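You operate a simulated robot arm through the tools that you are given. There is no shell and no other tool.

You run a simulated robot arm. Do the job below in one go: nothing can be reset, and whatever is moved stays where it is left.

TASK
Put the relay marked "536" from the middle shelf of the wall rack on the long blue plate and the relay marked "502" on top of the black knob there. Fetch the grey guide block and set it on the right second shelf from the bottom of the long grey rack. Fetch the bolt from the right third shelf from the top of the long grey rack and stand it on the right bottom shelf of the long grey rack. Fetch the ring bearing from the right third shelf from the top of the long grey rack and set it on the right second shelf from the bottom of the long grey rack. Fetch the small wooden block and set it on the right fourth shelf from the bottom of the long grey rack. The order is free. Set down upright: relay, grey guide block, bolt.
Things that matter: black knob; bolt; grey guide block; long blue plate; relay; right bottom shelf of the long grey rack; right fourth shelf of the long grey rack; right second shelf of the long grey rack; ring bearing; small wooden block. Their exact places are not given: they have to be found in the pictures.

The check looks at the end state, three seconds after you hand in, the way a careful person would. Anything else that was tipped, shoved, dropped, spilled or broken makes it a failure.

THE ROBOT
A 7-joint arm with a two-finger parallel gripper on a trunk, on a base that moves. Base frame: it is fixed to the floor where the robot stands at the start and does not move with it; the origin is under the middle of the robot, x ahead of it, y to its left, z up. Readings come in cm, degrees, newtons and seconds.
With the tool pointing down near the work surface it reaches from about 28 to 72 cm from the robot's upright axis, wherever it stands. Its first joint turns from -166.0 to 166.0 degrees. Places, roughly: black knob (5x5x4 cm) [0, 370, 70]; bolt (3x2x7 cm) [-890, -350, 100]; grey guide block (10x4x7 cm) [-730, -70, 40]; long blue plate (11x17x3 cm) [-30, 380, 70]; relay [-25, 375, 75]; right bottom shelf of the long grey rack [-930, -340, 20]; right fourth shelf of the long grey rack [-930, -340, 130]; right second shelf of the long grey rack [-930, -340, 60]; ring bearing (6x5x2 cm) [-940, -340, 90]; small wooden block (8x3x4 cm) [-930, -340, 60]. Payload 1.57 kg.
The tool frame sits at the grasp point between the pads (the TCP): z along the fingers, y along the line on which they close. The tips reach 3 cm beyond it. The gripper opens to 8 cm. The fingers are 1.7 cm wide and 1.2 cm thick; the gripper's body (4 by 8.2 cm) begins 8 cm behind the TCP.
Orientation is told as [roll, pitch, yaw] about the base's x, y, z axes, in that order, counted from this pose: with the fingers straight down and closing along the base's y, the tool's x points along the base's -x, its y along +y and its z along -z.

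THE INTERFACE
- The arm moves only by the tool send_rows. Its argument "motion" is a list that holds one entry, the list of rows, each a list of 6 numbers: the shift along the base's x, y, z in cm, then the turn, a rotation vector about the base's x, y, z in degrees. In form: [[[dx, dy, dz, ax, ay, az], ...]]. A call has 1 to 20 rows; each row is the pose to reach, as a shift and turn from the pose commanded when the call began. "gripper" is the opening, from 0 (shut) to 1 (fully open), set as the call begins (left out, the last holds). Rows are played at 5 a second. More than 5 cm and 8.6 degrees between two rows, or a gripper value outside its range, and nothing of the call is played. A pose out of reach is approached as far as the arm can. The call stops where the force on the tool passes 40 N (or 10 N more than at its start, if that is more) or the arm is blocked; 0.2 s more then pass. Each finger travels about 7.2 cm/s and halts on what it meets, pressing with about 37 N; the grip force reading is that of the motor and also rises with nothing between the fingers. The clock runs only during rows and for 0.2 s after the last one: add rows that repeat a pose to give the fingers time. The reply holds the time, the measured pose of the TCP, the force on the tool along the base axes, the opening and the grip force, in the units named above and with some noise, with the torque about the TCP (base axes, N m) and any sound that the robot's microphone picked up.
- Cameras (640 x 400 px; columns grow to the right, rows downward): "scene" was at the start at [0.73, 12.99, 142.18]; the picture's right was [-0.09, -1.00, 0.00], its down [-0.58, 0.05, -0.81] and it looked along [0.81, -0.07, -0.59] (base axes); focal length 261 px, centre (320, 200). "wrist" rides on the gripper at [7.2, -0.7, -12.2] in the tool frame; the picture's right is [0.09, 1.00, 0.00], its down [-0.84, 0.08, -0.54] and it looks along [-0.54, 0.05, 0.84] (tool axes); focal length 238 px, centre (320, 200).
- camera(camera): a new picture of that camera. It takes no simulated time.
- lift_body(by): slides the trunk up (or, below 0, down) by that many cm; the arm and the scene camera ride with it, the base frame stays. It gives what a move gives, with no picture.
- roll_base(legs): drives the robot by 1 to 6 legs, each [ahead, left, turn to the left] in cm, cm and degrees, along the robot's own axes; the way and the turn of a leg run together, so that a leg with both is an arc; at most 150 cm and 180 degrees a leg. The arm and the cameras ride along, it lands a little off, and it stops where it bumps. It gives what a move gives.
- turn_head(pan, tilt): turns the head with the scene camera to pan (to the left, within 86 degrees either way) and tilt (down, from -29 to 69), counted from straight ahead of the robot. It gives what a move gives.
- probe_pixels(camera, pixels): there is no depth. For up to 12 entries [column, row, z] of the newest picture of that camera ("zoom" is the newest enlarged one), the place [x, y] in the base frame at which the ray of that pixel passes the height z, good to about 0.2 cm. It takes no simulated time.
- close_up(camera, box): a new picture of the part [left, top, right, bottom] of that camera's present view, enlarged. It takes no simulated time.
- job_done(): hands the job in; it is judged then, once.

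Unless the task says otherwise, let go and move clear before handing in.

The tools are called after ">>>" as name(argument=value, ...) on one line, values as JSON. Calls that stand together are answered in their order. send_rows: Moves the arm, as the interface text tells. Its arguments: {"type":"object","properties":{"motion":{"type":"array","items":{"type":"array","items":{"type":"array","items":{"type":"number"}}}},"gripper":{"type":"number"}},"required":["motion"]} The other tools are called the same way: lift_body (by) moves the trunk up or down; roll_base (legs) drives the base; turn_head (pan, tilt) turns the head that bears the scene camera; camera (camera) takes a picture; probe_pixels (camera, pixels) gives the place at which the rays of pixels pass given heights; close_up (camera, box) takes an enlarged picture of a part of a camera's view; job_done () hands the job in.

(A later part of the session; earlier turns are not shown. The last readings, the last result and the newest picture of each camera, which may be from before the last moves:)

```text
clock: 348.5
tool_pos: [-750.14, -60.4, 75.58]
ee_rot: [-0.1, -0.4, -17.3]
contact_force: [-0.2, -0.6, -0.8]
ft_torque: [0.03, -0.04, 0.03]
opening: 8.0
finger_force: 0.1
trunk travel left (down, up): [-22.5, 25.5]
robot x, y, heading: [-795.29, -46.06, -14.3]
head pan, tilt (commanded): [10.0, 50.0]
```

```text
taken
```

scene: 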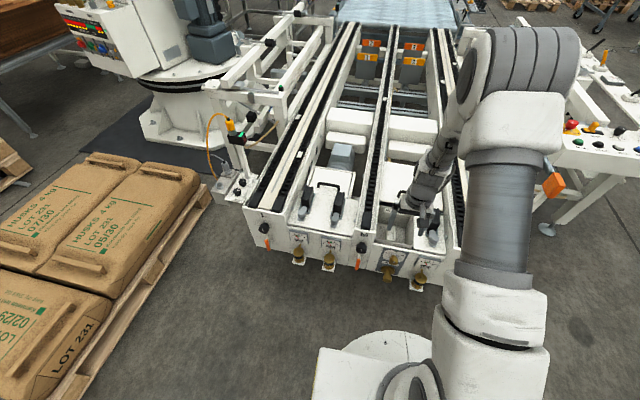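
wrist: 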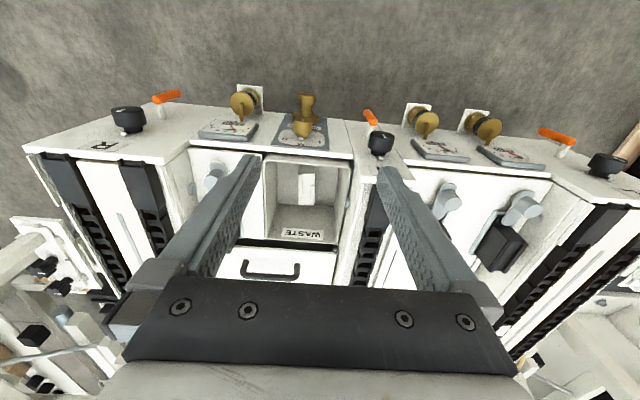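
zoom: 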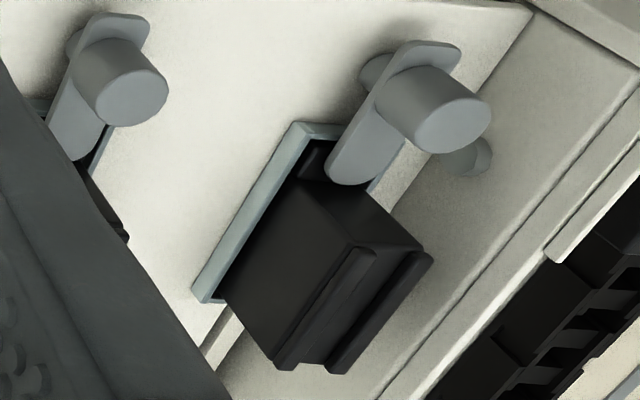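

The black ones show the shape: a ridged top, longer foot at the base, so the grey block stands upright in the bin now. I check the heights of the bin rim and front panel for gripper clearance.

>>> close_up(camera="scene", box=[365, 205, 445, 265])

>>> close_up(camera="wrist", box=[250, 130, 370, 220])

```text
6.67 times, centred on (405, 235) of scene
```

zoom: 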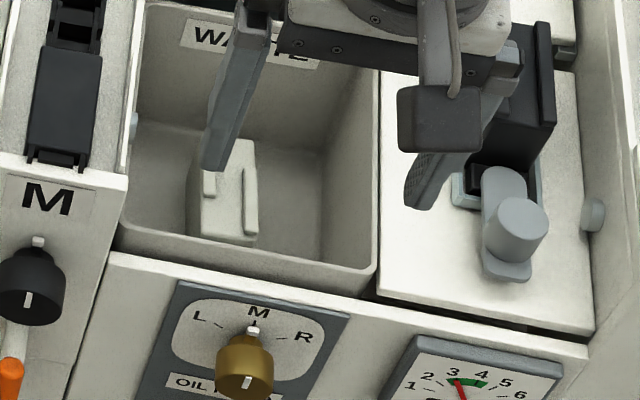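

```text
4.44 times, centred on (310, 175) of wrist
```

zoom: 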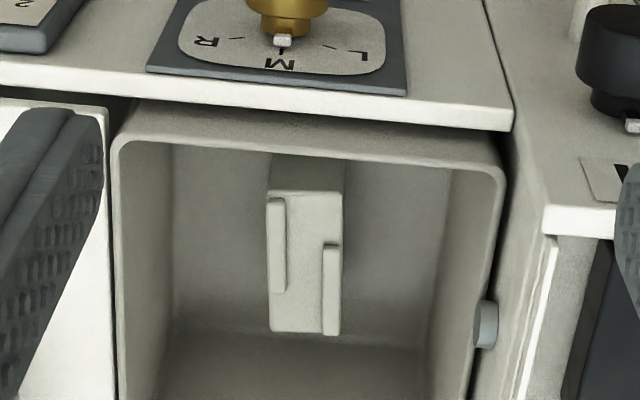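

>>> probe_pixels(camera="wrist", pixels=[[353.2, 156.5, 48], [353.2, 156.5, 56], [348.3, 164, 46], [348.3, 164, 54], [261.6, 154.75, 48], [261.6, 154.75, 56]])

>>> probe_pixels(camera="scene", pixels=[[372.9, 243.5, 48], [372.9, 243.5, 56], [375.75, 241, 46], [375.75, 241, 54], [413.7, 249.5, 48], [413.7, 249.5, 56]])

```text
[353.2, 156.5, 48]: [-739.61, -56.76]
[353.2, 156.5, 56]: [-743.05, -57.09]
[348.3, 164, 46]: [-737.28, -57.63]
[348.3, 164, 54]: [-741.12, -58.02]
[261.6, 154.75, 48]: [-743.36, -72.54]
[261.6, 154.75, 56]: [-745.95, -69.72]
```

```text
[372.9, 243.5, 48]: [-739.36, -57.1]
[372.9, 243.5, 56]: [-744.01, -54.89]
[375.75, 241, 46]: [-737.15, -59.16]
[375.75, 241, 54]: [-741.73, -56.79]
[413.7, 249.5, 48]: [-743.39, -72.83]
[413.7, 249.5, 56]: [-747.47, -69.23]
```

Rim, lid and panel all lie near z=48, so the gripper body stays above them when the TCP is at 42.5. I move above the block, then lower the trunk 20 cm for reach.

>>> send_rows(motion=[[[4.3, -1.6, 2, 0, 0, 0.5], [8.6, -3.3, 4, 0, 0, 1], [12.8, -5, 4.5, 0, 0, 1.6], [17.1, -6.6, 4.5, 0, 0, 2.2], [17.1, -6.6, 4.5, 0, 0, 2.2]]], gripper=1)

>>> lift_body(by=-20)

>>> camera(camera="wrist")

>>> camera(camera="scene")

```text
refused: row 2 steps farther than a row can; nothing moved
```

```text
clock: 350.6
tool_pos: [-750.1, -60.39, 55.65]
ee_rot: [-0.2, -0.4, -17.3]
contact_force: [-0.3, 0.3, 0.4]
ft_torque: [0.01, 0.05, -0.01]
opening: 8.01
finger_force: 0.1
trunk travel left (down, up): [-2.5, 45.5]
robot x, y, heading: [-795.31, -46.35, -14.3]
head pan, tilt (commanded): [10.0, 50.0]
```

```text
taken
```

wrist: 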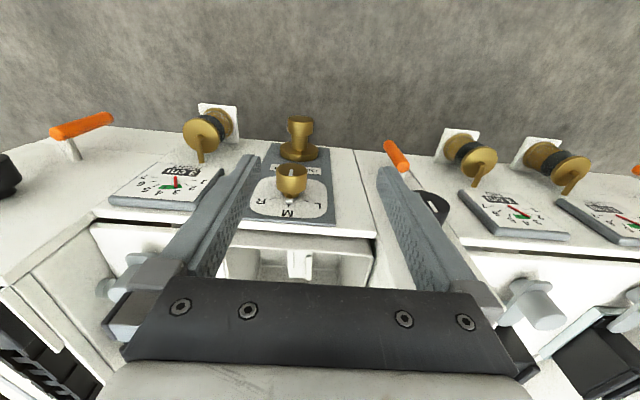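

```text
taken
```

scene: 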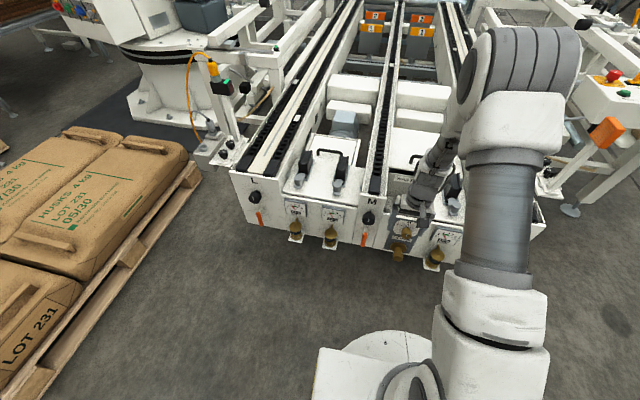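

The move was refused (a step over 5 cm) but the trunk went down, without contact. I raise the gripper first, then move over the block in smaller rows.

>>> send_rows(motion=[[[0, 0, 4, 0, 0, 0], [0, 0, 8, 0, 0, 0], [4, -1.5, 8, 0, 0, 0.5], [8, -3.1, 8, 0, 0, 1], [12, -4.7, 8, 0, 0, 1.5], [16, -6.2, 8, 0, 0, 2], [17.1, -6.6, 8, 0, 0, 2.2], [17.1, -6.6, 8, 0, 0, 2.2]]], gripper=1)

>>> camera(camera="wrist")

>>> camera(camera="scene")

```text
clock: 352.4
tool_pos: [-732.82, -67.39, 63.45]
ee_rot: [-0.1, -0.3, -15.1]
contact_force: [0.2, 0.2, 0.4]
ft_torque: [0.02, 0.02, -0.03]
opening: 7.99
finger_force: 0.0
trunk travel left (down, up): [-2.5, 45.5]
robot x, y, heading: [-795.58, -46.03, -14.4]
head pan, tilt (commanded): [10.0, 50.0]
```

```text
taken
```

wrist: 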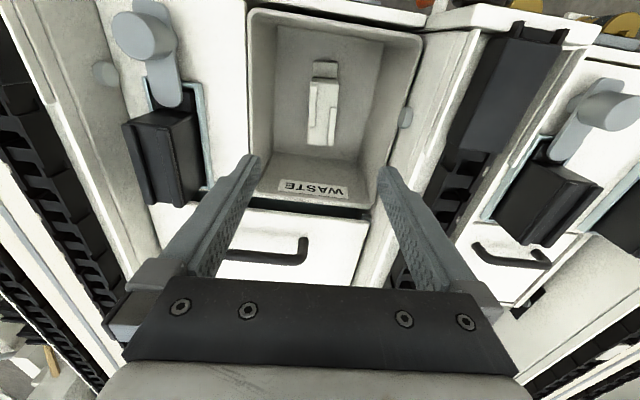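

```text
taken
```

scene: 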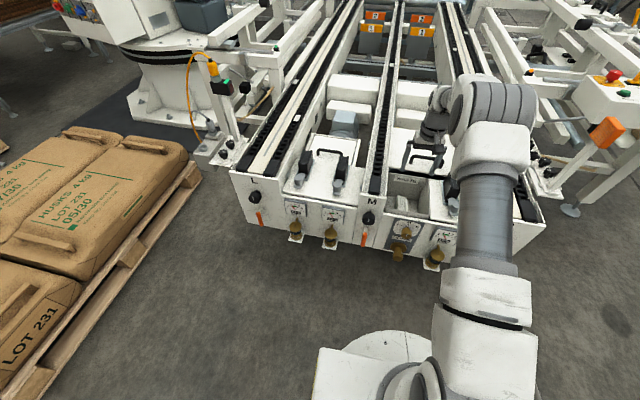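

A clear view: the block at (323,105) with its foot at the near end (323,70). I enlarge and probe it.

>>> close_up(camera="wrist", box=[245, 40, 405, 160])

>>> probe_pixels(camera="zoom", pixels=[[320, 200, 45]])

```text
3.33 times, centred on (325, 100) of wrist
```

zoom: 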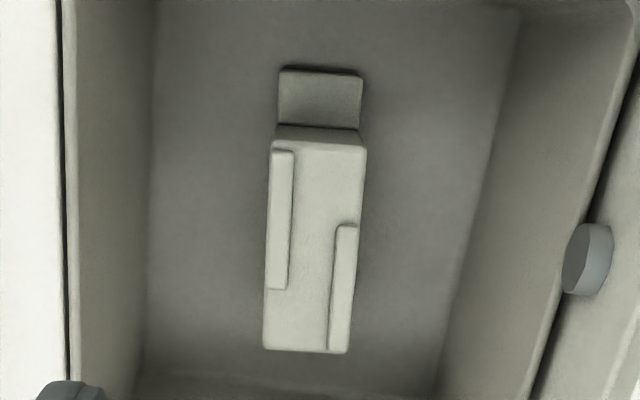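

```text
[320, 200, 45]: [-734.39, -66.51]
```

>>> probe_pixels(camera="zoom", pixels=[[271, 142, 45], [366, 146, 45], [263, 348, 45], [347, 352, 45], [280, 71, 39.5], [362, 75, 39.5], [277, 127, 39.5], [315, 247, 45]])

```text
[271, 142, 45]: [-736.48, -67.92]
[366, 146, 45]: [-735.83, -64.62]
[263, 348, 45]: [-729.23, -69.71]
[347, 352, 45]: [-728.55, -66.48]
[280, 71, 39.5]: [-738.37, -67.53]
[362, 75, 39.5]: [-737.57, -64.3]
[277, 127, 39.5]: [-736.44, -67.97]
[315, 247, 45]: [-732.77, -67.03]
```

The block's centre is (-732.6,-67.2), right under the TCP, yaw matched. I descend into the bin with the fingers open.

>>> send_rows(motion=[[[0.1, 0.1, -4.2, 0, 0, 0], [0.1, 0.1, -8.4, 0, 0, 0], [0.1, 0.2, -12.6, 0, 0, 0], [0.1, 0.2, -16.8, 0, 0, 0], [0.1, 0.2, -19, 0, 0, 0], [0.1, 0.2, -20.7, 0, 0, 0], [0.1, 0.2, -20.7, 0, 0, 0]]], gripper=1)

>>> camera(camera="wrist")

```text
clock: 354.1
tool_pos: [-733.0, -66.87, 42.87]
ee_rot: [-0.2, -0.4, -15.1]
contact_force: [0.1, 0.8, 0.8]
ft_torque: [-0.03, 0.0, 0.02]
opening: 8.01
finger_force: 0.0
trunk travel left (down, up): [-2.5, 45.5]
robot x, y, heading: [-795.53, -46.62, -14.6]
head pan, tilt (commanded): [10.0, 50.0]
```

```text
taken
```

wrist: 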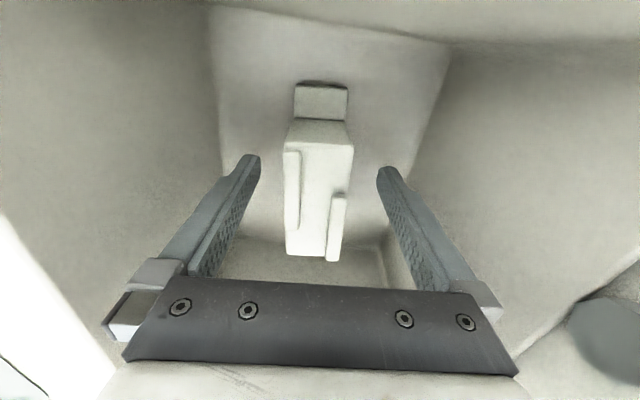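

The block is centred between the fingers with no contact. I close the gripper.

>>> send_rows(motion=[[[0, 0, 0, 0, 0, 0], [0, 0, 0, 0, 0, 0], [0, 0, 0, 0, 0, 0], [0, 0, 0, 0, 0, 0], [0, 0, 0, 0, 0, 0]]], gripper=0)

>>> camera(camera="wrist")

>>> send_rows(motion=[[[0, 0, 0.4, 0, 0, 0], [0, 0, 0.8, 0, 0, 0], [0, 0, 1.5, 0, 0, 0], [0, 0, 1.5, 0, 0, 0]]], gripper=0)

>>> camera(camera="wrist")

```text
clock: 355.2
tool_pos: [-733.02, -66.71, 43.04]
ee_rot: [-0.1, -0.4, -15.1]
contact_force: [-0.3, -0.4, -0.1]
ft_torque: [-0.01, -0.04, 0.0]
opening: 3.54
finger_force: 37.6
trunk travel left (down, up): [-2.5, 45.5]
robot x, y, heading: [-795.05, -46.21, -14.1]
head pan, tilt (commanded): [10.0, 50.0]
```

```text
taken
```

wrist: 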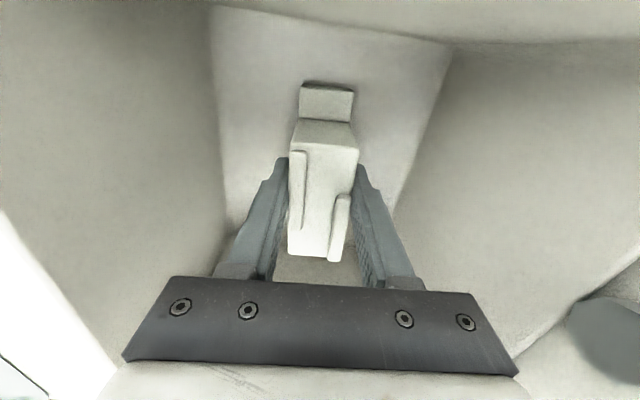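

```text
clock: 356.2
tool_pos: [-732.82, -66.78, 44.34]
ee_rot: [-0.1, -0.3, -15.1]
contact_force: [0.4, -0.1, -0.1]
ft_torque: [0.0, 0.03, 0.01]
opening: 3.54
finger_force: 37.0
trunk travel left (down, up): [-2.5, 45.5]
robot x, y, heading: [-795.35, -46.28, -14.4]
head pan, tilt (commanded): [10.0, 50.0]
```

```text
taken
```

wrist: 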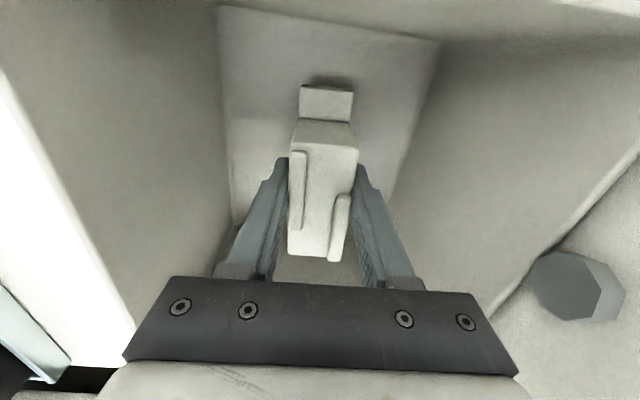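

The block is held (3.54 cm) and rises with the fingers. I lift it straight out of the bin.

>>> send_rows(motion=[[[0, 0, 4, 0, 0, 0], [0, 0, 8, 0, 0, 0], [0, 0, 12, 0, 0, 0], [0, 0, 16, 0, 0, 0], [0, 0, 20, 0, 0, 0], [0, 0, 24, 0, 0, 0], [-4, 1, 26, 0, 0, 0], [-8, 2, 28, 0, 0, 0], [-12, 3, 30, 0, 0, 0], [-16, 4, 30, 0, 0, 0], [-16, 4, 30, 0, 0, 0]]], gripper=0)

>>> lift_body(by=20)

>>> camera(camera="wrist")

>>> camera(camera="scene")

```text
clock: 358.6
tool_pos: [-749.11, -62.69, 74.19]
ee_rot: [-0.1, -0.3, -15.2]
contact_force: [0.2, -0.8, -0.7]
ft_torque: [0.01, 0.02, 0.01]
opening: 3.55
finger_force: 37.7
trunk travel left (down, up): [-2.5, 45.5]
robot x, y, heading: [-795.28, -46.52, -14.5]
head pan, tilt (commanded): [10.0, 50.0]
```

```text
clock: 360.8
tool_pos: [-749.12, -62.66, 94.2]
ee_rot: [-0.1, -0.4, -15.1]
contact_force: [0.2, 0.3, -1.1]
ft_torque: [0.0, -0.01, -0.04]
opening: 3.55
finger_force: 37.4
trunk travel left (down, up): [-22.5, 25.5]
robot x, y, heading: [-794.77, -46.54, -14.6]
head pan, tilt (commanded): [10.0, 50.0]
```

```text
taken
```

wrist: 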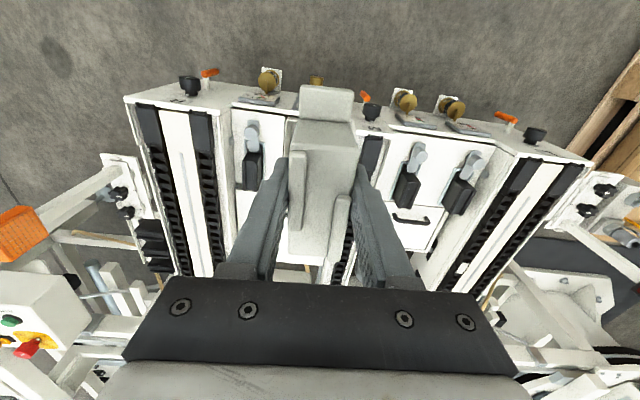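

```text
taken
```

scene: 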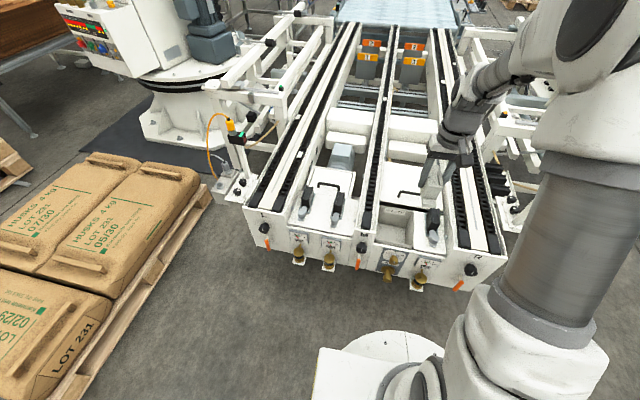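

The block is safely in hand. Now I go to the long grey rack: strafe right past the small table, then turn to face the rack.

>>> roll_base(legs=[[-4, -95, 0], [0, -92, 0]])

>>> roll_base(legs=[[0, 0, -91]])

>>> turn_head(pan=0, tilt=30)

>>> camera(camera="scene")

```text
clock: 375.0
tool_pos: [-797.45, -241.43, 94.23]
ee_rot: [-0.1, -0.4, -15.6]
contact_force: [0.0, 0.1, -0.3]
ft_torque: [0.01, 0.03, 0.01]
opening: 3.55
finger_force: 37.3
trunk travel left (down, up): [-22.5, 25.5]
robot x, y, heading: [-843.16, -224.85, -14.9]
head pan, tilt (commanded): [10.0, 50.0]
```

```text
clock: 380.6
tool_pos: [-860.87, -270.85, 94.24]
ee_rot: [-0.1, -0.4, -106.5]
contact_force: [-0.4, 0.3, -1.4]
ft_torque: [0.02, 0.01, -0.03]
opening: 3.5
finger_force: 36.9
trunk travel left (down, up): [-22.5, 25.5]
robot x, y, heading: [-843.37, -224.54, -105.8]
head pan, tilt (commanded): [10.0, 50.0]
```

```text
clock: 381.4
tool_pos: [-860.9, -270.73, 94.24]
ee_rot: [0.0, -0.3, -106.5]
contact_force: [1.0, 0.7, -1.1]
ft_torque: [0.04, -0.02, 0.04]
opening: 3.54
finger_force: 36.7
trunk travel left (down, up): [-22.5, 25.5]
robot x, y, heading: [-843.54, -225.01, -105.7]
head pan, tilt (commanded): [0.0, 30.0]
```

```text
taken
```

scene: 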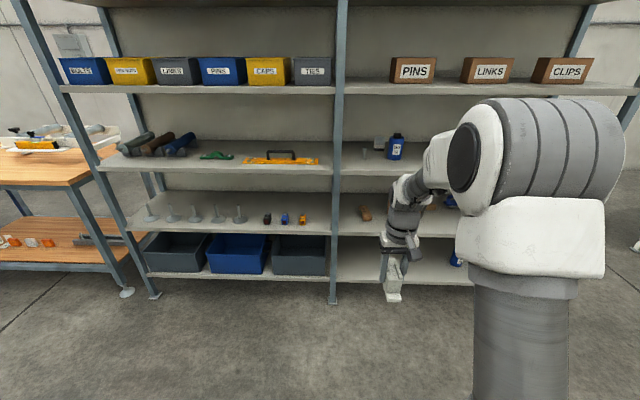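

I see the rack with two bays: in the right bay a wooden block on the second shelf (365,213), a bolt and blue bottle on the third (365,150), boxes on the fourth. I shift right to face the right bay.

>>> roll_base(legs=[[0, -48, -1.5]])

>>> turn_head(pan=10, tilt=30)

>>> camera(camera="scene")

>>> camera(camera="wrist")

```text
clock: 384.5
tool_pos: [-897.17, -260.39, 94.25]
ee_rot: [-0.1, -0.4, -108.3]
contact_force: [-0.3, 0.2, -0.6]
ft_torque: [-0.02, 0.01, 0.0]
opening: 3.55
finger_force: 37.0
trunk travel left (down, up): [-22.5, 25.5]
robot x, y, heading: [-878.56, -214.63, -107.2]
head pan, tilt (commanded): [0.0, 30.0]
stopped in leg 1: the robot was blocked; the commanded pose is now the measured one
```

```text
clock: 385.3
tool_pos: [-897.23, -260.46, 94.24]
ee_rot: [-0.3, -0.3, -108.2]
contact_force: [-1.0, 0.5, -1.3]
ft_torque: [-0.01, 0.02, 0.0]
opening: 3.53
finger_force: 36.7
trunk travel left (down, up): [-22.5, 25.5]
robot x, y, heading: [-878.55, -215.02, -107.4]
head pan, tilt (commanded): [10.0, 30.0]
```

```text
taken
```

scene: 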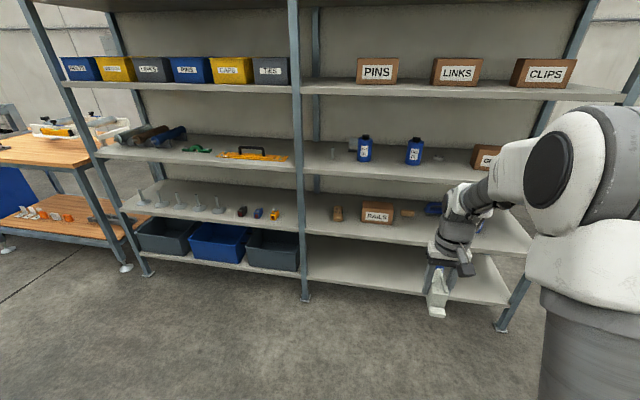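

```text
taken
```

wrist: 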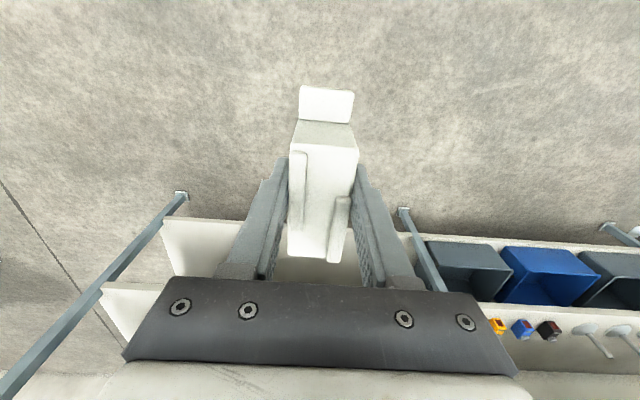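

The base bumped (into the small table behind my right, near (-889,-182)). I step away from it toward the rack and then check that the table and its things are undisturbed.

>>> probe_pixels(camera="scene", pixels=[[502, 327, 0], [305, 299, 0], [148, 273, 0], [308, 279, 15], [505, 303, 15], [310, 234, 55], [530, 250, 55], [310, 170, 90], [300, 92, 130]])

>>> roll_base(legs=[[12, 5, 0]])

>>> turn_head(pan=-86, tilt=40)

>>> camera(camera="scene")

```text
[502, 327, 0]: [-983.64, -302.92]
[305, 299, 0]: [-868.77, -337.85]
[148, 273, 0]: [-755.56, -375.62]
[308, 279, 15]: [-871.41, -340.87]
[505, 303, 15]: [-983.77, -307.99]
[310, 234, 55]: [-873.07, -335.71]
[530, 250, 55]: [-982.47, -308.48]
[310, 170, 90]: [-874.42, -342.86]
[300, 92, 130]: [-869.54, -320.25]
```

```text
clock: 386.7
tool_pos: [-896.31, -273.31, 94.28]
ee_rot: [-0.2, -0.4, -108.4]
contact_force: [-0.5, -0.1, -2.1]
ft_torque: [-0.03, -0.04, -0.02]
opening: 3.51
finger_force: 37.0
trunk travel left (down, up): [-22.5, 25.5]
robot x, y, heading: [-877.62, -228.16, -107.4]
head pan, tilt (commanded): [10.0, 30.0]
```

```text
clock: 388.4
tool_pos: [-896.35, -273.39, 94.19]
ee_rot: [-0.2, -0.4, -108.3]
contact_force: [-0.7, 0.9, -0.8]
ft_torque: [-0.01, 0.0, 0.03]
opening: 3.5
finger_force: 36.9
trunk travel left (down, up): [-22.5, 25.5]
robot x, y, heading: [-877.33, -227.89, -107.3]
head pan, tilt (commanded): [-85.9, 40.0]
```

```text
taken
```

scene: 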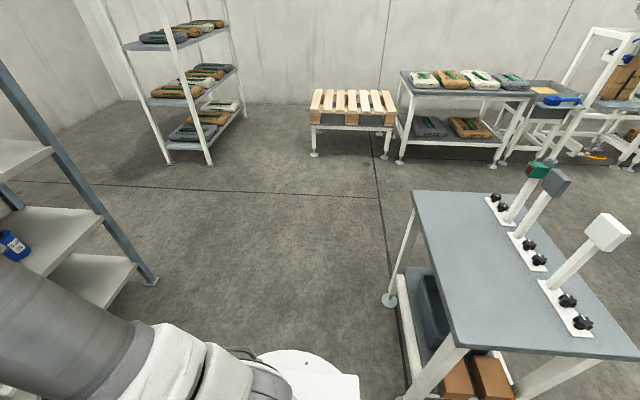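

>>> probe_pixels(camera="scene", pixels=[[388, 300, 0], [457, 345, 75], [414, 192, 75], [150, 280, 0], [210, 160, 0]])

>>> close_up(camera="scene", box=[380, 160, 640, 400])

```text
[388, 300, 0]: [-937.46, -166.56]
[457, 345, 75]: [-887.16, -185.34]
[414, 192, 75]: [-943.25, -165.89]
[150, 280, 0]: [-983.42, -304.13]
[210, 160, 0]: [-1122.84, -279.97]
```

```text
1.67 times, centred on (510, 280) of scene
```

zoom: 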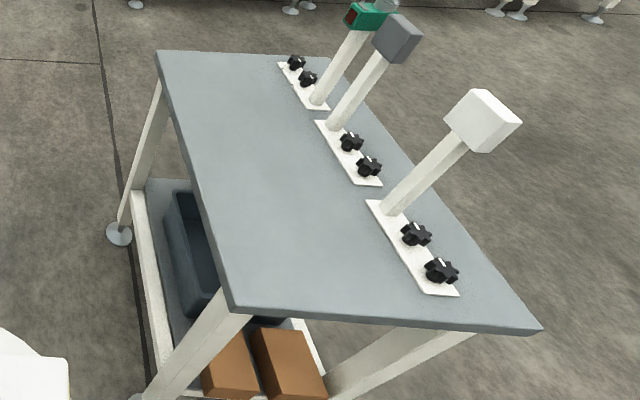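

The table stands where it was (foot still at (-937,-167)), nothing toppled. The rack gap is too low for a tool-down placing, so I'll set the block on the free part of this small table and regrip it with a tilted tool. I move to mid-aisle and turn around to face the table.

>>> roll_base(legs=[[42, -45, 0], [0, 0, 175]])

>>> turn_head(pan=0, tilt=40)

>>> camera(camera="scene")

>>> camera(camera="wrist")

```text
clock: 402.2
tool_pos: [-913.05, -210.33, 94.28]
ee_rot: [-0.2, -0.4, 70.2]
contact_force: [-1.1, -0.1, -0.7]
ft_torque: [-0.01, -0.01, 0.01]
opening: 3.54
finger_force: 36.9
trunk travel left (down, up): [-22.5, 25.5]
robot x, y, heading: [-933.04, -254.96, 71.3]
head pan, tilt (commanded): [-85.9, 40.0]
```

```text
clock: 403.9
tool_pos: [-913.2, -210.56, 94.31]
ee_rot: [-0.3, -0.5, 70.3]
contact_force: [-0.1, -0.7, -1.8]
ft_torque: [-0.04, 0.01, 0.03]
opening: 3.55
finger_force: 36.8
trunk travel left (down, up): [-22.5, 25.5]
robot x, y, heading: [-933.2, -255.08, 71.1]
head pan, tilt (commanded): [0.0, 40.0]
```

```text
taken
```

scene: 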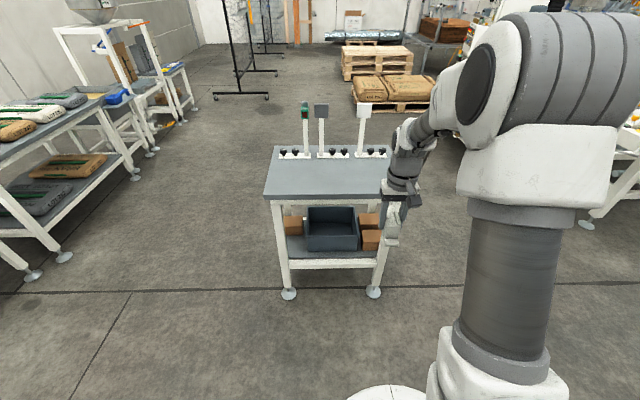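

```text
taken
```

wrist: 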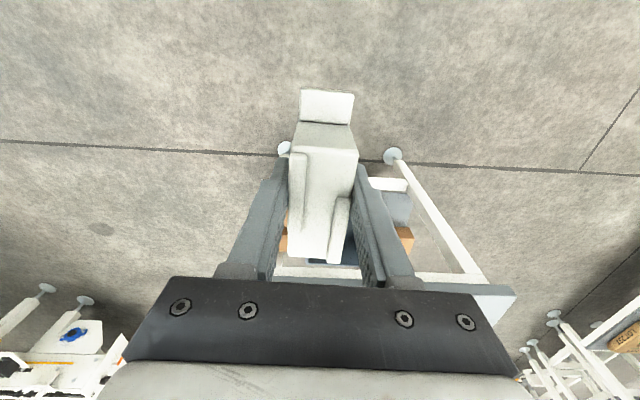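

I measure the tabletop: the same front corners seen from here, at several heights.

>>> probe_pixels(camera="scene", pixels=[[264, 197, 70], [264, 197, 75], [264, 197, 80], [264, 197, 85], [288, 296, 0], [374, 296, 0], [277, 146, 80], [390, 150, 80], [275, 160, 80], [390, 160, 80]])

>>> close_up(camera="scene", box=[250, 90, 450, 220])

```text
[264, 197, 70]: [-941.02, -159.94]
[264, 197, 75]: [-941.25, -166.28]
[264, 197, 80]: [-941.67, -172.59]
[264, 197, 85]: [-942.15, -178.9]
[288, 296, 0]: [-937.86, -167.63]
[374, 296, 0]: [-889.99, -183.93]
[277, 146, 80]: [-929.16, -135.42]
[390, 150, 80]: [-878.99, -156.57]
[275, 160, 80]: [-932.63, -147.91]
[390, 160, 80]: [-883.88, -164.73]
```

```text
3.08 times, centred on (350, 155) of scene
```

zoom: 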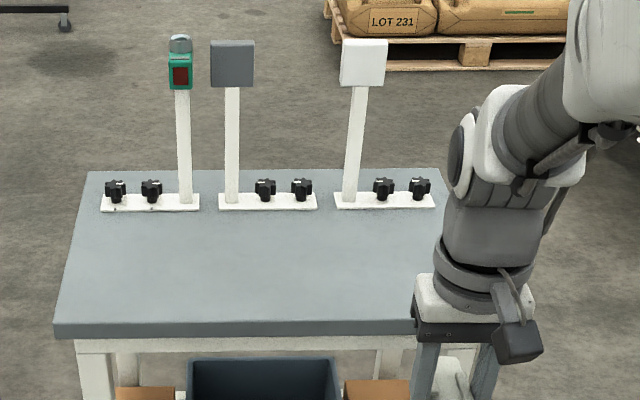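

The table's free area (front edge n≈-440, devices at the back) is large enough. I roll 31 cm ahead and bring the block over its middle.

>>> roll_base(legs=[[31, 0, 0]])

>>> camera(camera="scene")

```text
clock: 406.4
tool_pos: [-902.69, -181.68, 94.21]
ee_rot: [0.0, -0.3, 69.7]
contact_force: [0.1, -0.2, -1.2]
ft_torque: [-0.01, -0.01, 0.02]
opening: 3.52
finger_force: 36.8
trunk travel left (down, up): [-22.5, 25.5]
robot x, y, heading: [-923.24, -226.18, 70.5]
head pan, tilt (commanded): [0.0, 40.0]
```

```text
taken
```

scene: 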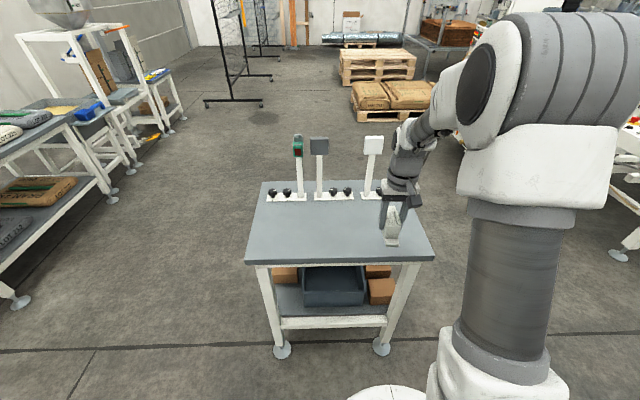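

>>> send_rows(motion=[[[-1.9, 3.1, -2, 0, 0, 0], [-3.8, 6.2, -4, 0, 0, 0], [-5.7, 9.3, -6, 0, 0, 0], [-7.6, 12.4, -8, 0, 0, 0], [-9.4, 15.5, -10, 0, 0, 0], [-9.4, 15.5, -12.5, 0, 0, 0], [-9.4, 15.5, -12.5, 0, 0, 0]]], gripper=0)

>>> camera(camera="scene")

>>> camera(camera="wrist")

```text
clock: 408.0
tool_pos: [-912.16, -166.06, 82.12]
ee_rot: [-0.1, -0.9, 69.5]
contact_force: [1.8, 3.1, 27.0]
ft_torque: [0.13, 0.17, -0.24]
opening: 3.61
finger_force: 36.8
trunk travel left (down, up): [-22.5, 25.5]
robot x, y, heading: [-923.24, -226.34, 70.6]
head pan, tilt (commanded): [0.0, 40.0]
```

```text
taken
```

scene: 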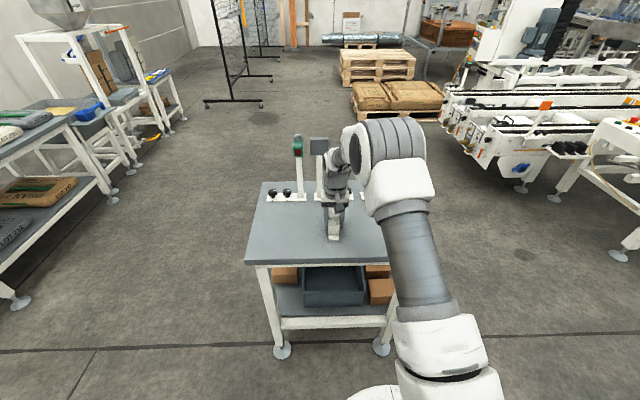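

```text
taken
```

wrist: 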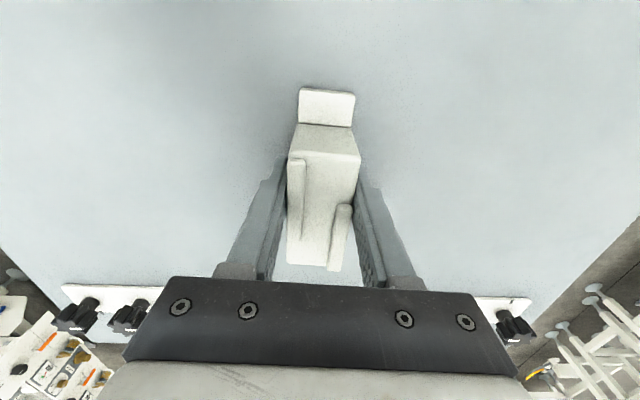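

Contact with the table at TCP z≈82.1 (27 N). I ease up a little and release the block.

>>> send_rows(motion=[[[0, 0, 0.3, 0, 0, 0], [0, 0, 0.4, 0, 0, 0], [0, 0, 0.4, 0, 0, 0]]], gripper=0)

>>> send_rows(motion=[[[0, 0, 0, 0, 0, 0], [0, 0, 0, 0, 0, 0], [0, 0, 0, 0, 0, 0]]], gripper=0.85)

>>> camera(camera="wrist")

```text
clock: 408.8
tool_pos: [-912.11, -166.33, 82.05]
ee_rot: [-0.2, -0.4, 69.8]
contact_force: [1.4, 4.7, 10.8]
ft_torque: [0.75, -0.15, 0.0]
opening: 3.53
finger_force: 36.5
trunk travel left (down, up): [-22.5, 25.5]
robot x, y, heading: [-923.09, -226.26, 70.5]
head pan, tilt (commanded): [0.0, 40.0]
```

```text
clock: 409.6
tool_pos: [-912.3, -166.22, 82.02]
ee_rot: [-0.2, -0.4, 69.7]
contact_force: [0.0, -0.5, 0.4]
ft_torque: [0.0, -0.02, -0.01]
opening: 6.77
finger_force: 0.0
trunk travel left (down, up): [-22.5, 25.5]
robot x, y, heading: [-923.09, -225.92, 70.8]
head pan, tilt (commanded): [0.0, 40.0]
```

```text
taken
```

wrist: 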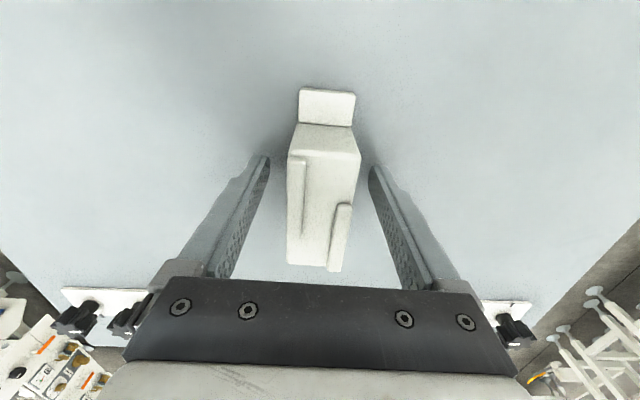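

The block stands free on the table. I raise the hand above it, back the base off 18 cm, and tilt the tool forward by 50° for the regrip.

>>> send_rows(motion=[[[0, 0, 4, 0, 0, 0], [0, 0, 8, 0, 0, 0], [0, 0, 12, 0, 0, 0], [0, 0, 14, 0, 0, 0], [0, 0, 14, 0, 0, 0]]], gripper=0.85)

>>> roll_base(legs=[[-18, 0, 0]])

>>> send_rows(motion=[[[0, 0, 0, 7.8, -2.9, 0], [0, 0, 0, 15.6, -5.8, 0], [0, 0, 0, 23.4, -8.7, 0], [0, 0, 0, 31.2, -11.6, 0], [0, 0, 0, 39, -14.5, 0], [0, 0, 0, 46.9, -17.3, 0], [0, 0, 0, 46.9, -17.3, 0]]], gripper=0.85)

>>> camera(camera="wrist")

>>> camera(camera="scene")

```text
clock: 410.8
tool_pos: [-912.15, -166.4, 96.1]
ee_rot: [-0.2, -0.4, 69.6]
contact_force: [-0.3, 0.3, 0.3]
ft_torque: [0.03, 0.0, 0.02]
opening: 6.79
finger_force: 0.1
trunk travel left (down, up): [-22.5, 25.5]
robot x, y, heading: [-923.18, -226.51, 70.5]
head pan, tilt (commanded): [0.0, 40.0]
```

```text
clock: 412.6
tool_pos: [-917.94, -183.2, 96.15]
ee_rot: [-0.2, -0.4, 69.4]
contact_force: [-0.2, 1.1, -0.6]
ft_torque: [-0.01, 0.0, 0.0]
opening: 6.81
finger_force: 0.1
trunk travel left (down, up): [-22.5, 25.5]
robot x, y, heading: [-929.16, -243.11, 70.5]
head pan, tilt (commanded): [0.0, 40.0]
```

```text
clock: 414.2
tool_pos: [-917.81, -183.27, 96.12]
ee_rot: [0.3, -50.5, 69.3]
contact_force: [-0.6, -0.3, 0.1]
ft_torque: [-0.03, -0.02, 0.02]
opening: 6.8
finger_force: 0.0
trunk travel left (down, up): [-22.5, 25.5]
robot x, y, heading: [-929.3, -243.29, 70.7]
head pan, tilt (commanded): [0.0, 40.0]
```

```text
taken
```

wrist: 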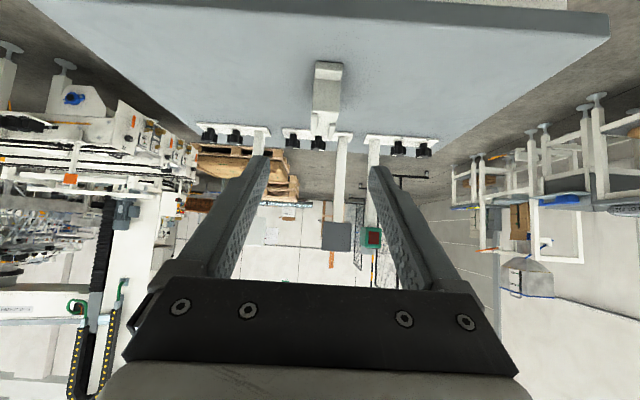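

```text
taken
```

scene: 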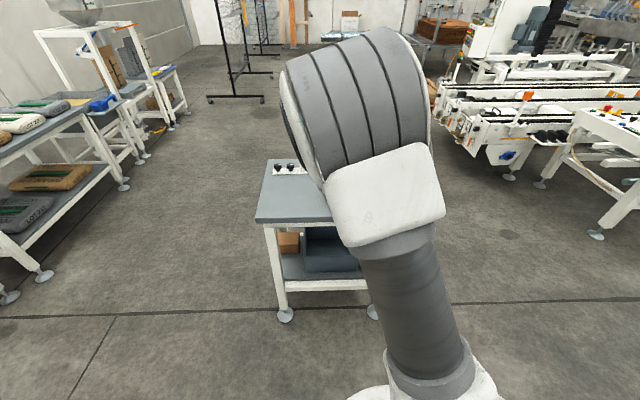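

The block is at (327,95) in the wrist view, roughly along the tool axis. I approach it along that axis to the former grip point.

>>> send_rows(motion=[[[1.1, 3.4, -2.8, 0, 0, 0], [2.2, 6.8, -5.6, 0, 0, 0], [3.1, 9.4, -7.8, 0, 0, 0], [3.1, 9.4, -7.8, 0, 0, 0]]], gripper=0.85)

>>> camera(camera="wrist")

>>> close_up(camera="wrist", box=[240, 60, 400, 180])

```text
clock: 415.2
tool_pos: [-914.73, -173.84, 88.32]
ee_rot: [0.1, -50.4, 69.3]
contact_force: [-0.6, -0.1, 0.6]
ft_torque: [-0.01, -0.01, 0.02]
opening: 6.77
finger_force: 0.0
trunk travel left (down, up): [-22.5, 25.5]
robot x, y, heading: [-929.36, -243.23, 70.8]
head pan, tilt (commanded): [0.0, 40.0]
```

```text
taken
```

wrist: 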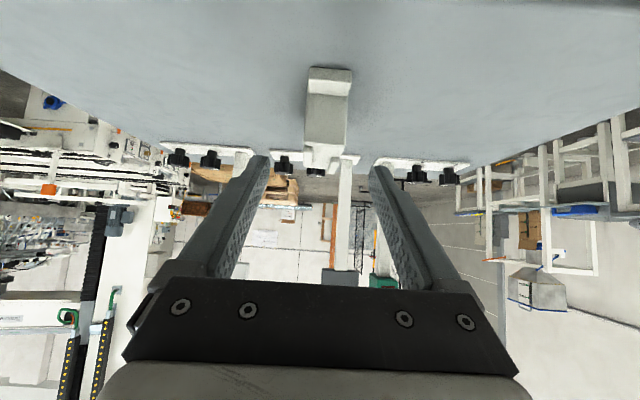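

```text
3.33 times, centred on (320, 120) of wrist
```

zoom: 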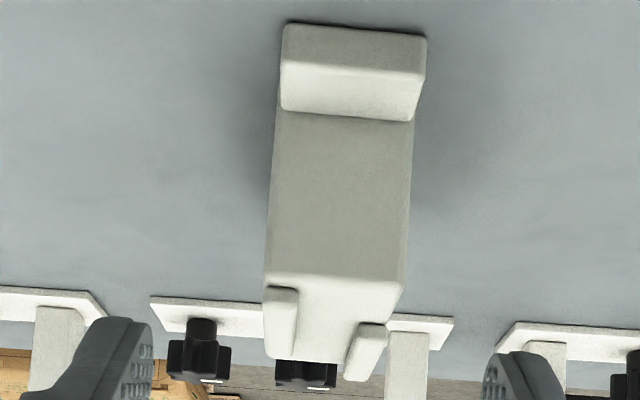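

>>> send_rows(motion=[[[0.8, 2.6, -2.1, 0, 0, 0], [1.5, 5.2, -4.2, 0, 0, 0], [2.2, 7.7, -6.2, 0, 0, 0], [2.2, 7.7, -6.2, 0, 0, 0]]], gripper=0.85)

>>> camera(camera="wrist")

>>> camera(camera="scene")

```text
clock: 416.2
tool_pos: [-912.21, -166.26, 82.13]
ee_rot: [0.2, -50.5, 69.3]
contact_force: [0.7, 0.4, 0.1]
ft_torque: [0.0, 0.01, 0.02]
opening: 6.78
finger_force: 0.0
trunk travel left (down, up): [-22.5, 25.5]
robot x, y, heading: [-929.43, -242.97, 70.5]
head pan, tilt (commanded): [0.0, 40.0]
```

```text
taken
```

wrist: 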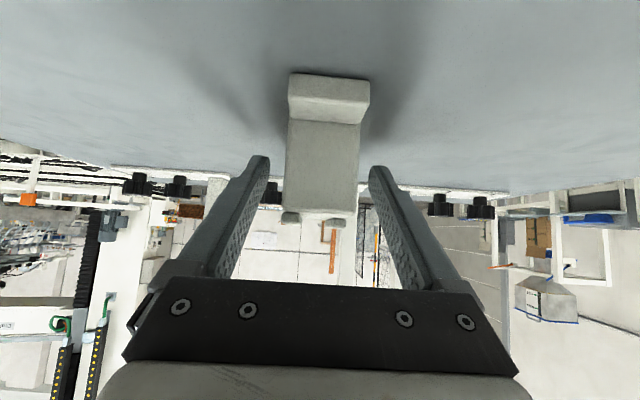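

```text
taken
```

scene: 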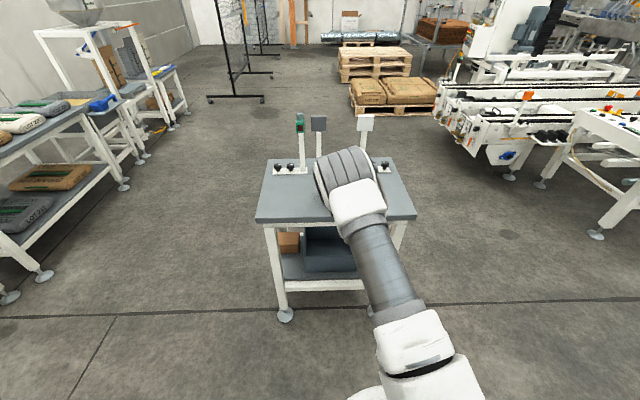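

The block is between the fingers. I close on it and lift slightly, watching for slip.

>>> send_rows(motion=[[[0, 0, 0, 0, 0, 0], [0, 0, 0, 0, 0, 0], [0, 0, 0, 0, 0, 0], [0, 0, 0, 0, 0, 0], [0, 0, 0, 0, 0, 0]]], gripper=0)

>>> camera(camera="wrist")

>>> send_rows(motion=[[[0, 0, 0.4, 0, 0, 0], [0, 0, 0.8, 0, 0, 0], [0, 0, 1.5, 0, 0, 0], [0, 0, 2.5, 0, 0, 0], [0, 0, 2.5, 0, 0, 0]]], gripper=0)

>>> camera(camera="wrist")

```text
clock: 417.4
tool_pos: [-912.29, -166.24, 82.13]
ee_rot: [0.1, -50.4, 69.2]
contact_force: [0.1, 0.4, 0.0]
ft_torque: [-0.03, -0.01, -0.02]
opening: 3.52
finger_force: 37.5
trunk travel left (down, up): [-22.5, 25.5]
robot x, y, heading: [-929.04, -243.15, 70.5]
head pan, tilt (commanded): [0.0, 40.0]
```

```text
taken
```

wrist: 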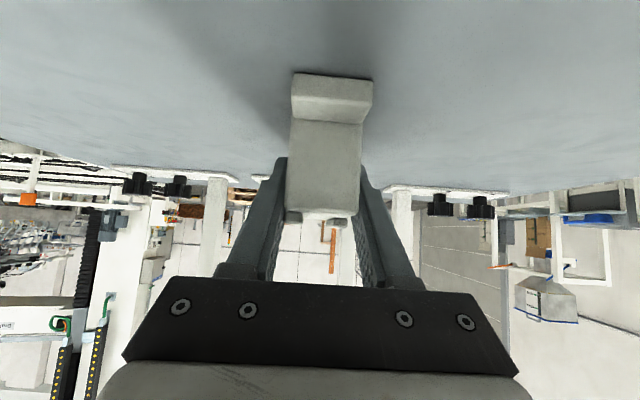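

```text
clock: 418.6
tool_pos: [-912.55, -166.22, 84.63]
ee_rot: [0.1, -50.3, 69.4]
contact_force: [0.7, -0.2, -0.8]
ft_torque: [-0.03, -0.02, -0.04]
opening: 3.51
finger_force: 37.0
trunk travel left (down, up): [-22.5, 25.5]
robot x, y, heading: [-929.16, -243.16, 70.6]
head pan, tilt (commanded): [0.0, 40.0]
```

```text
taken
```

wrist: 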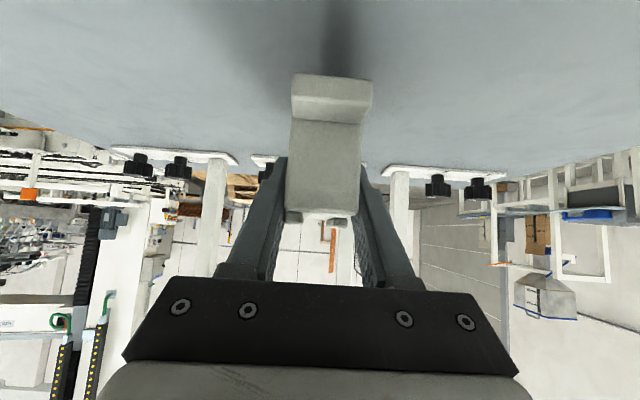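

Held firmly without slip. I lift it clear of the table, draw it in, then move left into the open floor to turn around.

>>> send_rows(motion=[[[0, 0, 4, 0, 0, 0], [0, 0, 8, 0, 0, 0], [-1, -2.7, 11, 0, 0, 0], [-2.5, -6.6, 12.4, 0, 0, 0], [-4, -10.6, 12.4, 0, 0, 0], [-5.5, -14.6, 12.4, 0, 0, 0], [-6.5, -17.2, 12.4, 0, 0, 0], [-6.5, -17.2, 12.4, 0, 0, 0]]], gripper=0)

>>> roll_base(legs=[[0, 60, 0], [0, 0, 175]])

>>> turn_head(pan=30, tilt=35)

>>> camera(camera="scene")

>>> camera(camera="wrist")

```text
clock: 420.4
tool_pos: [-918.94, -183.48, 97.12]
ee_rot: [0.1, -50.4, 69.3]
contact_force: [0.8, 0.5, -1.1]
ft_torque: [-0.03, -0.01, -0.01]
opening: 3.54
finger_force: 36.6
trunk travel left (down, up): [-22.5, 25.5]
robot x, y, heading: [-929.26, -243.11, 70.3]
head pan, tilt (commanded): [0.0, 40.0]
```

```text
clock: 435.0
tool_pos: [-1002.21, -281.05, 97.09]
ee_rot: [0.1, -50.4, -117.7]
contact_force: [-0.9, -0.7, -1.0]
ft_torque: [0.01, 0.01, 0.0]
opening: 3.54
finger_force: 37.3
trunk travel left (down, up): [-22.5, 25.5]
robot x, y, heading: [-984.24, -222.83, -116.4]
head pan, tilt (commanded): [0.0, 40.0]
```

```text
clock: 435.9
tool_pos: [-1002.24, -281.07, 97.14]
ee_rot: [0.1, -50.5, -117.8]
contact_force: [-0.3, -0.2, -0.9]
ft_torque: [0.02, 0.0, -0.04]
opening: 3.53
finger_force: 36.7
trunk travel left (down, up): [-22.5, 25.5]
robot x, y, heading: [-984.53, -223.15, -116.8]
head pan, tilt (commanded): [30.0, 35.0]
```

```text
taken
```

scene: 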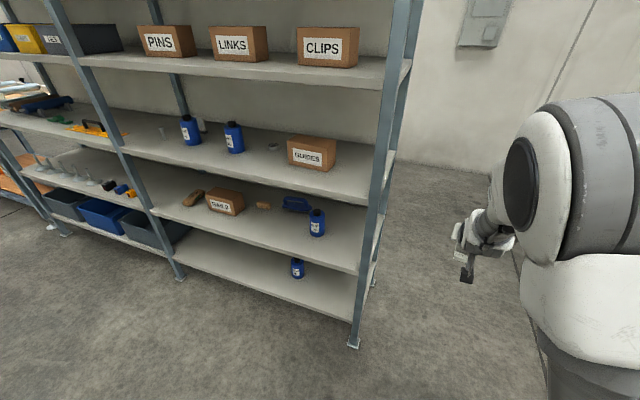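

```text
taken
```

wrist: 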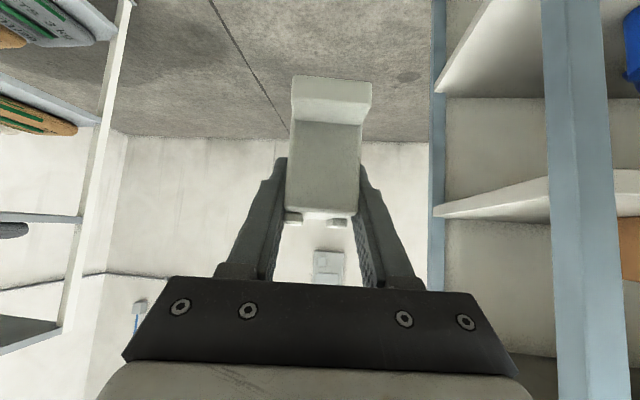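

I'm past the rack's right end, heading about -117. I enlarge the shelves of the right bay to identify the items.

>>> close_up(camera="scene", box=[120, 95, 360, 195])

>>> close_up(camera="scene", box=[150, 165, 370, 300])

```text
2.67 times, centred on (240, 145) of scene
```

zoom: 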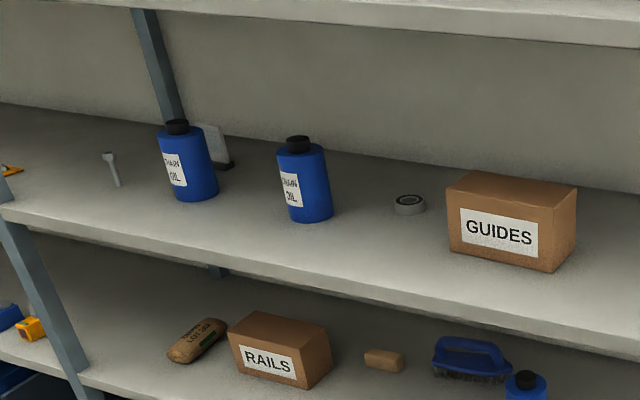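

```text
2.91 times, centred on (260, 232) of scene
```

zoom: 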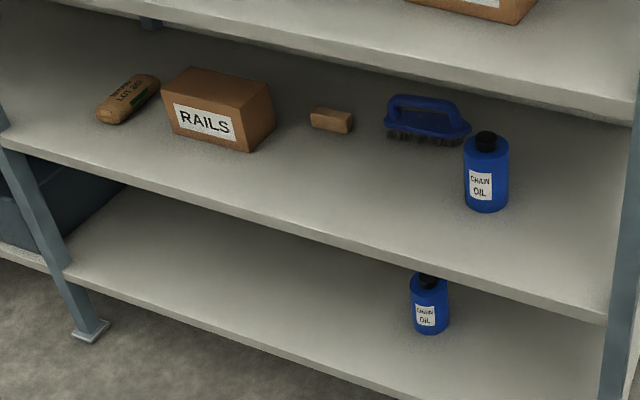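

I see: bolt standing at far left of the third shelf, ring bearing at zoom (409,203), the wooden block at zoom (384,360) on the second shelf, free room in front of it. I probe positions.

>>> probe_pixels(camera="scene", pixels=[[263.4, 208.3, 57], [234.2, 214.8, 57], [317.4, 235.4, 57], [297, 211.4, 57], [152.8, 212.4, 57], [358, 272.5, 57], [162, 139, 92], [272, 152, 92], [233, 153, 92], [352, 200, 92], [353, 345, 0], [180, 278, 0]])

>>> roll_base(legs=[[0, 0, 9.2]])

```text
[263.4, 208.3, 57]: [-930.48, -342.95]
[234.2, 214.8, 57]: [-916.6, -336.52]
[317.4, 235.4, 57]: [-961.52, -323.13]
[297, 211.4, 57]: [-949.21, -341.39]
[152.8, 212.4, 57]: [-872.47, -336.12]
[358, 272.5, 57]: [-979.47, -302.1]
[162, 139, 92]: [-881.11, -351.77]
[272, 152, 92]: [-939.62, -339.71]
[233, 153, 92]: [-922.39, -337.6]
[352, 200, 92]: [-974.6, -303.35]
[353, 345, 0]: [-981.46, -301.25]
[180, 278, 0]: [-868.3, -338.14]
```

```text
clock: 437.1
tool_pos: [-992.73, -283.05, 97.17]
ee_rot: [0.1, -50.4, -108.5]
contact_force: [-0.2, 0.1, -1.2]
ft_torque: [0.04, 0.02, -0.02]
opening: 3.53
finger_force: 36.8
trunk travel left (down, up): [-22.5, 25.5]
robot x, y, heading: [-984.9, -222.84, -107.5]
head pan, tilt (commanded): [30.0, 35.0]
```

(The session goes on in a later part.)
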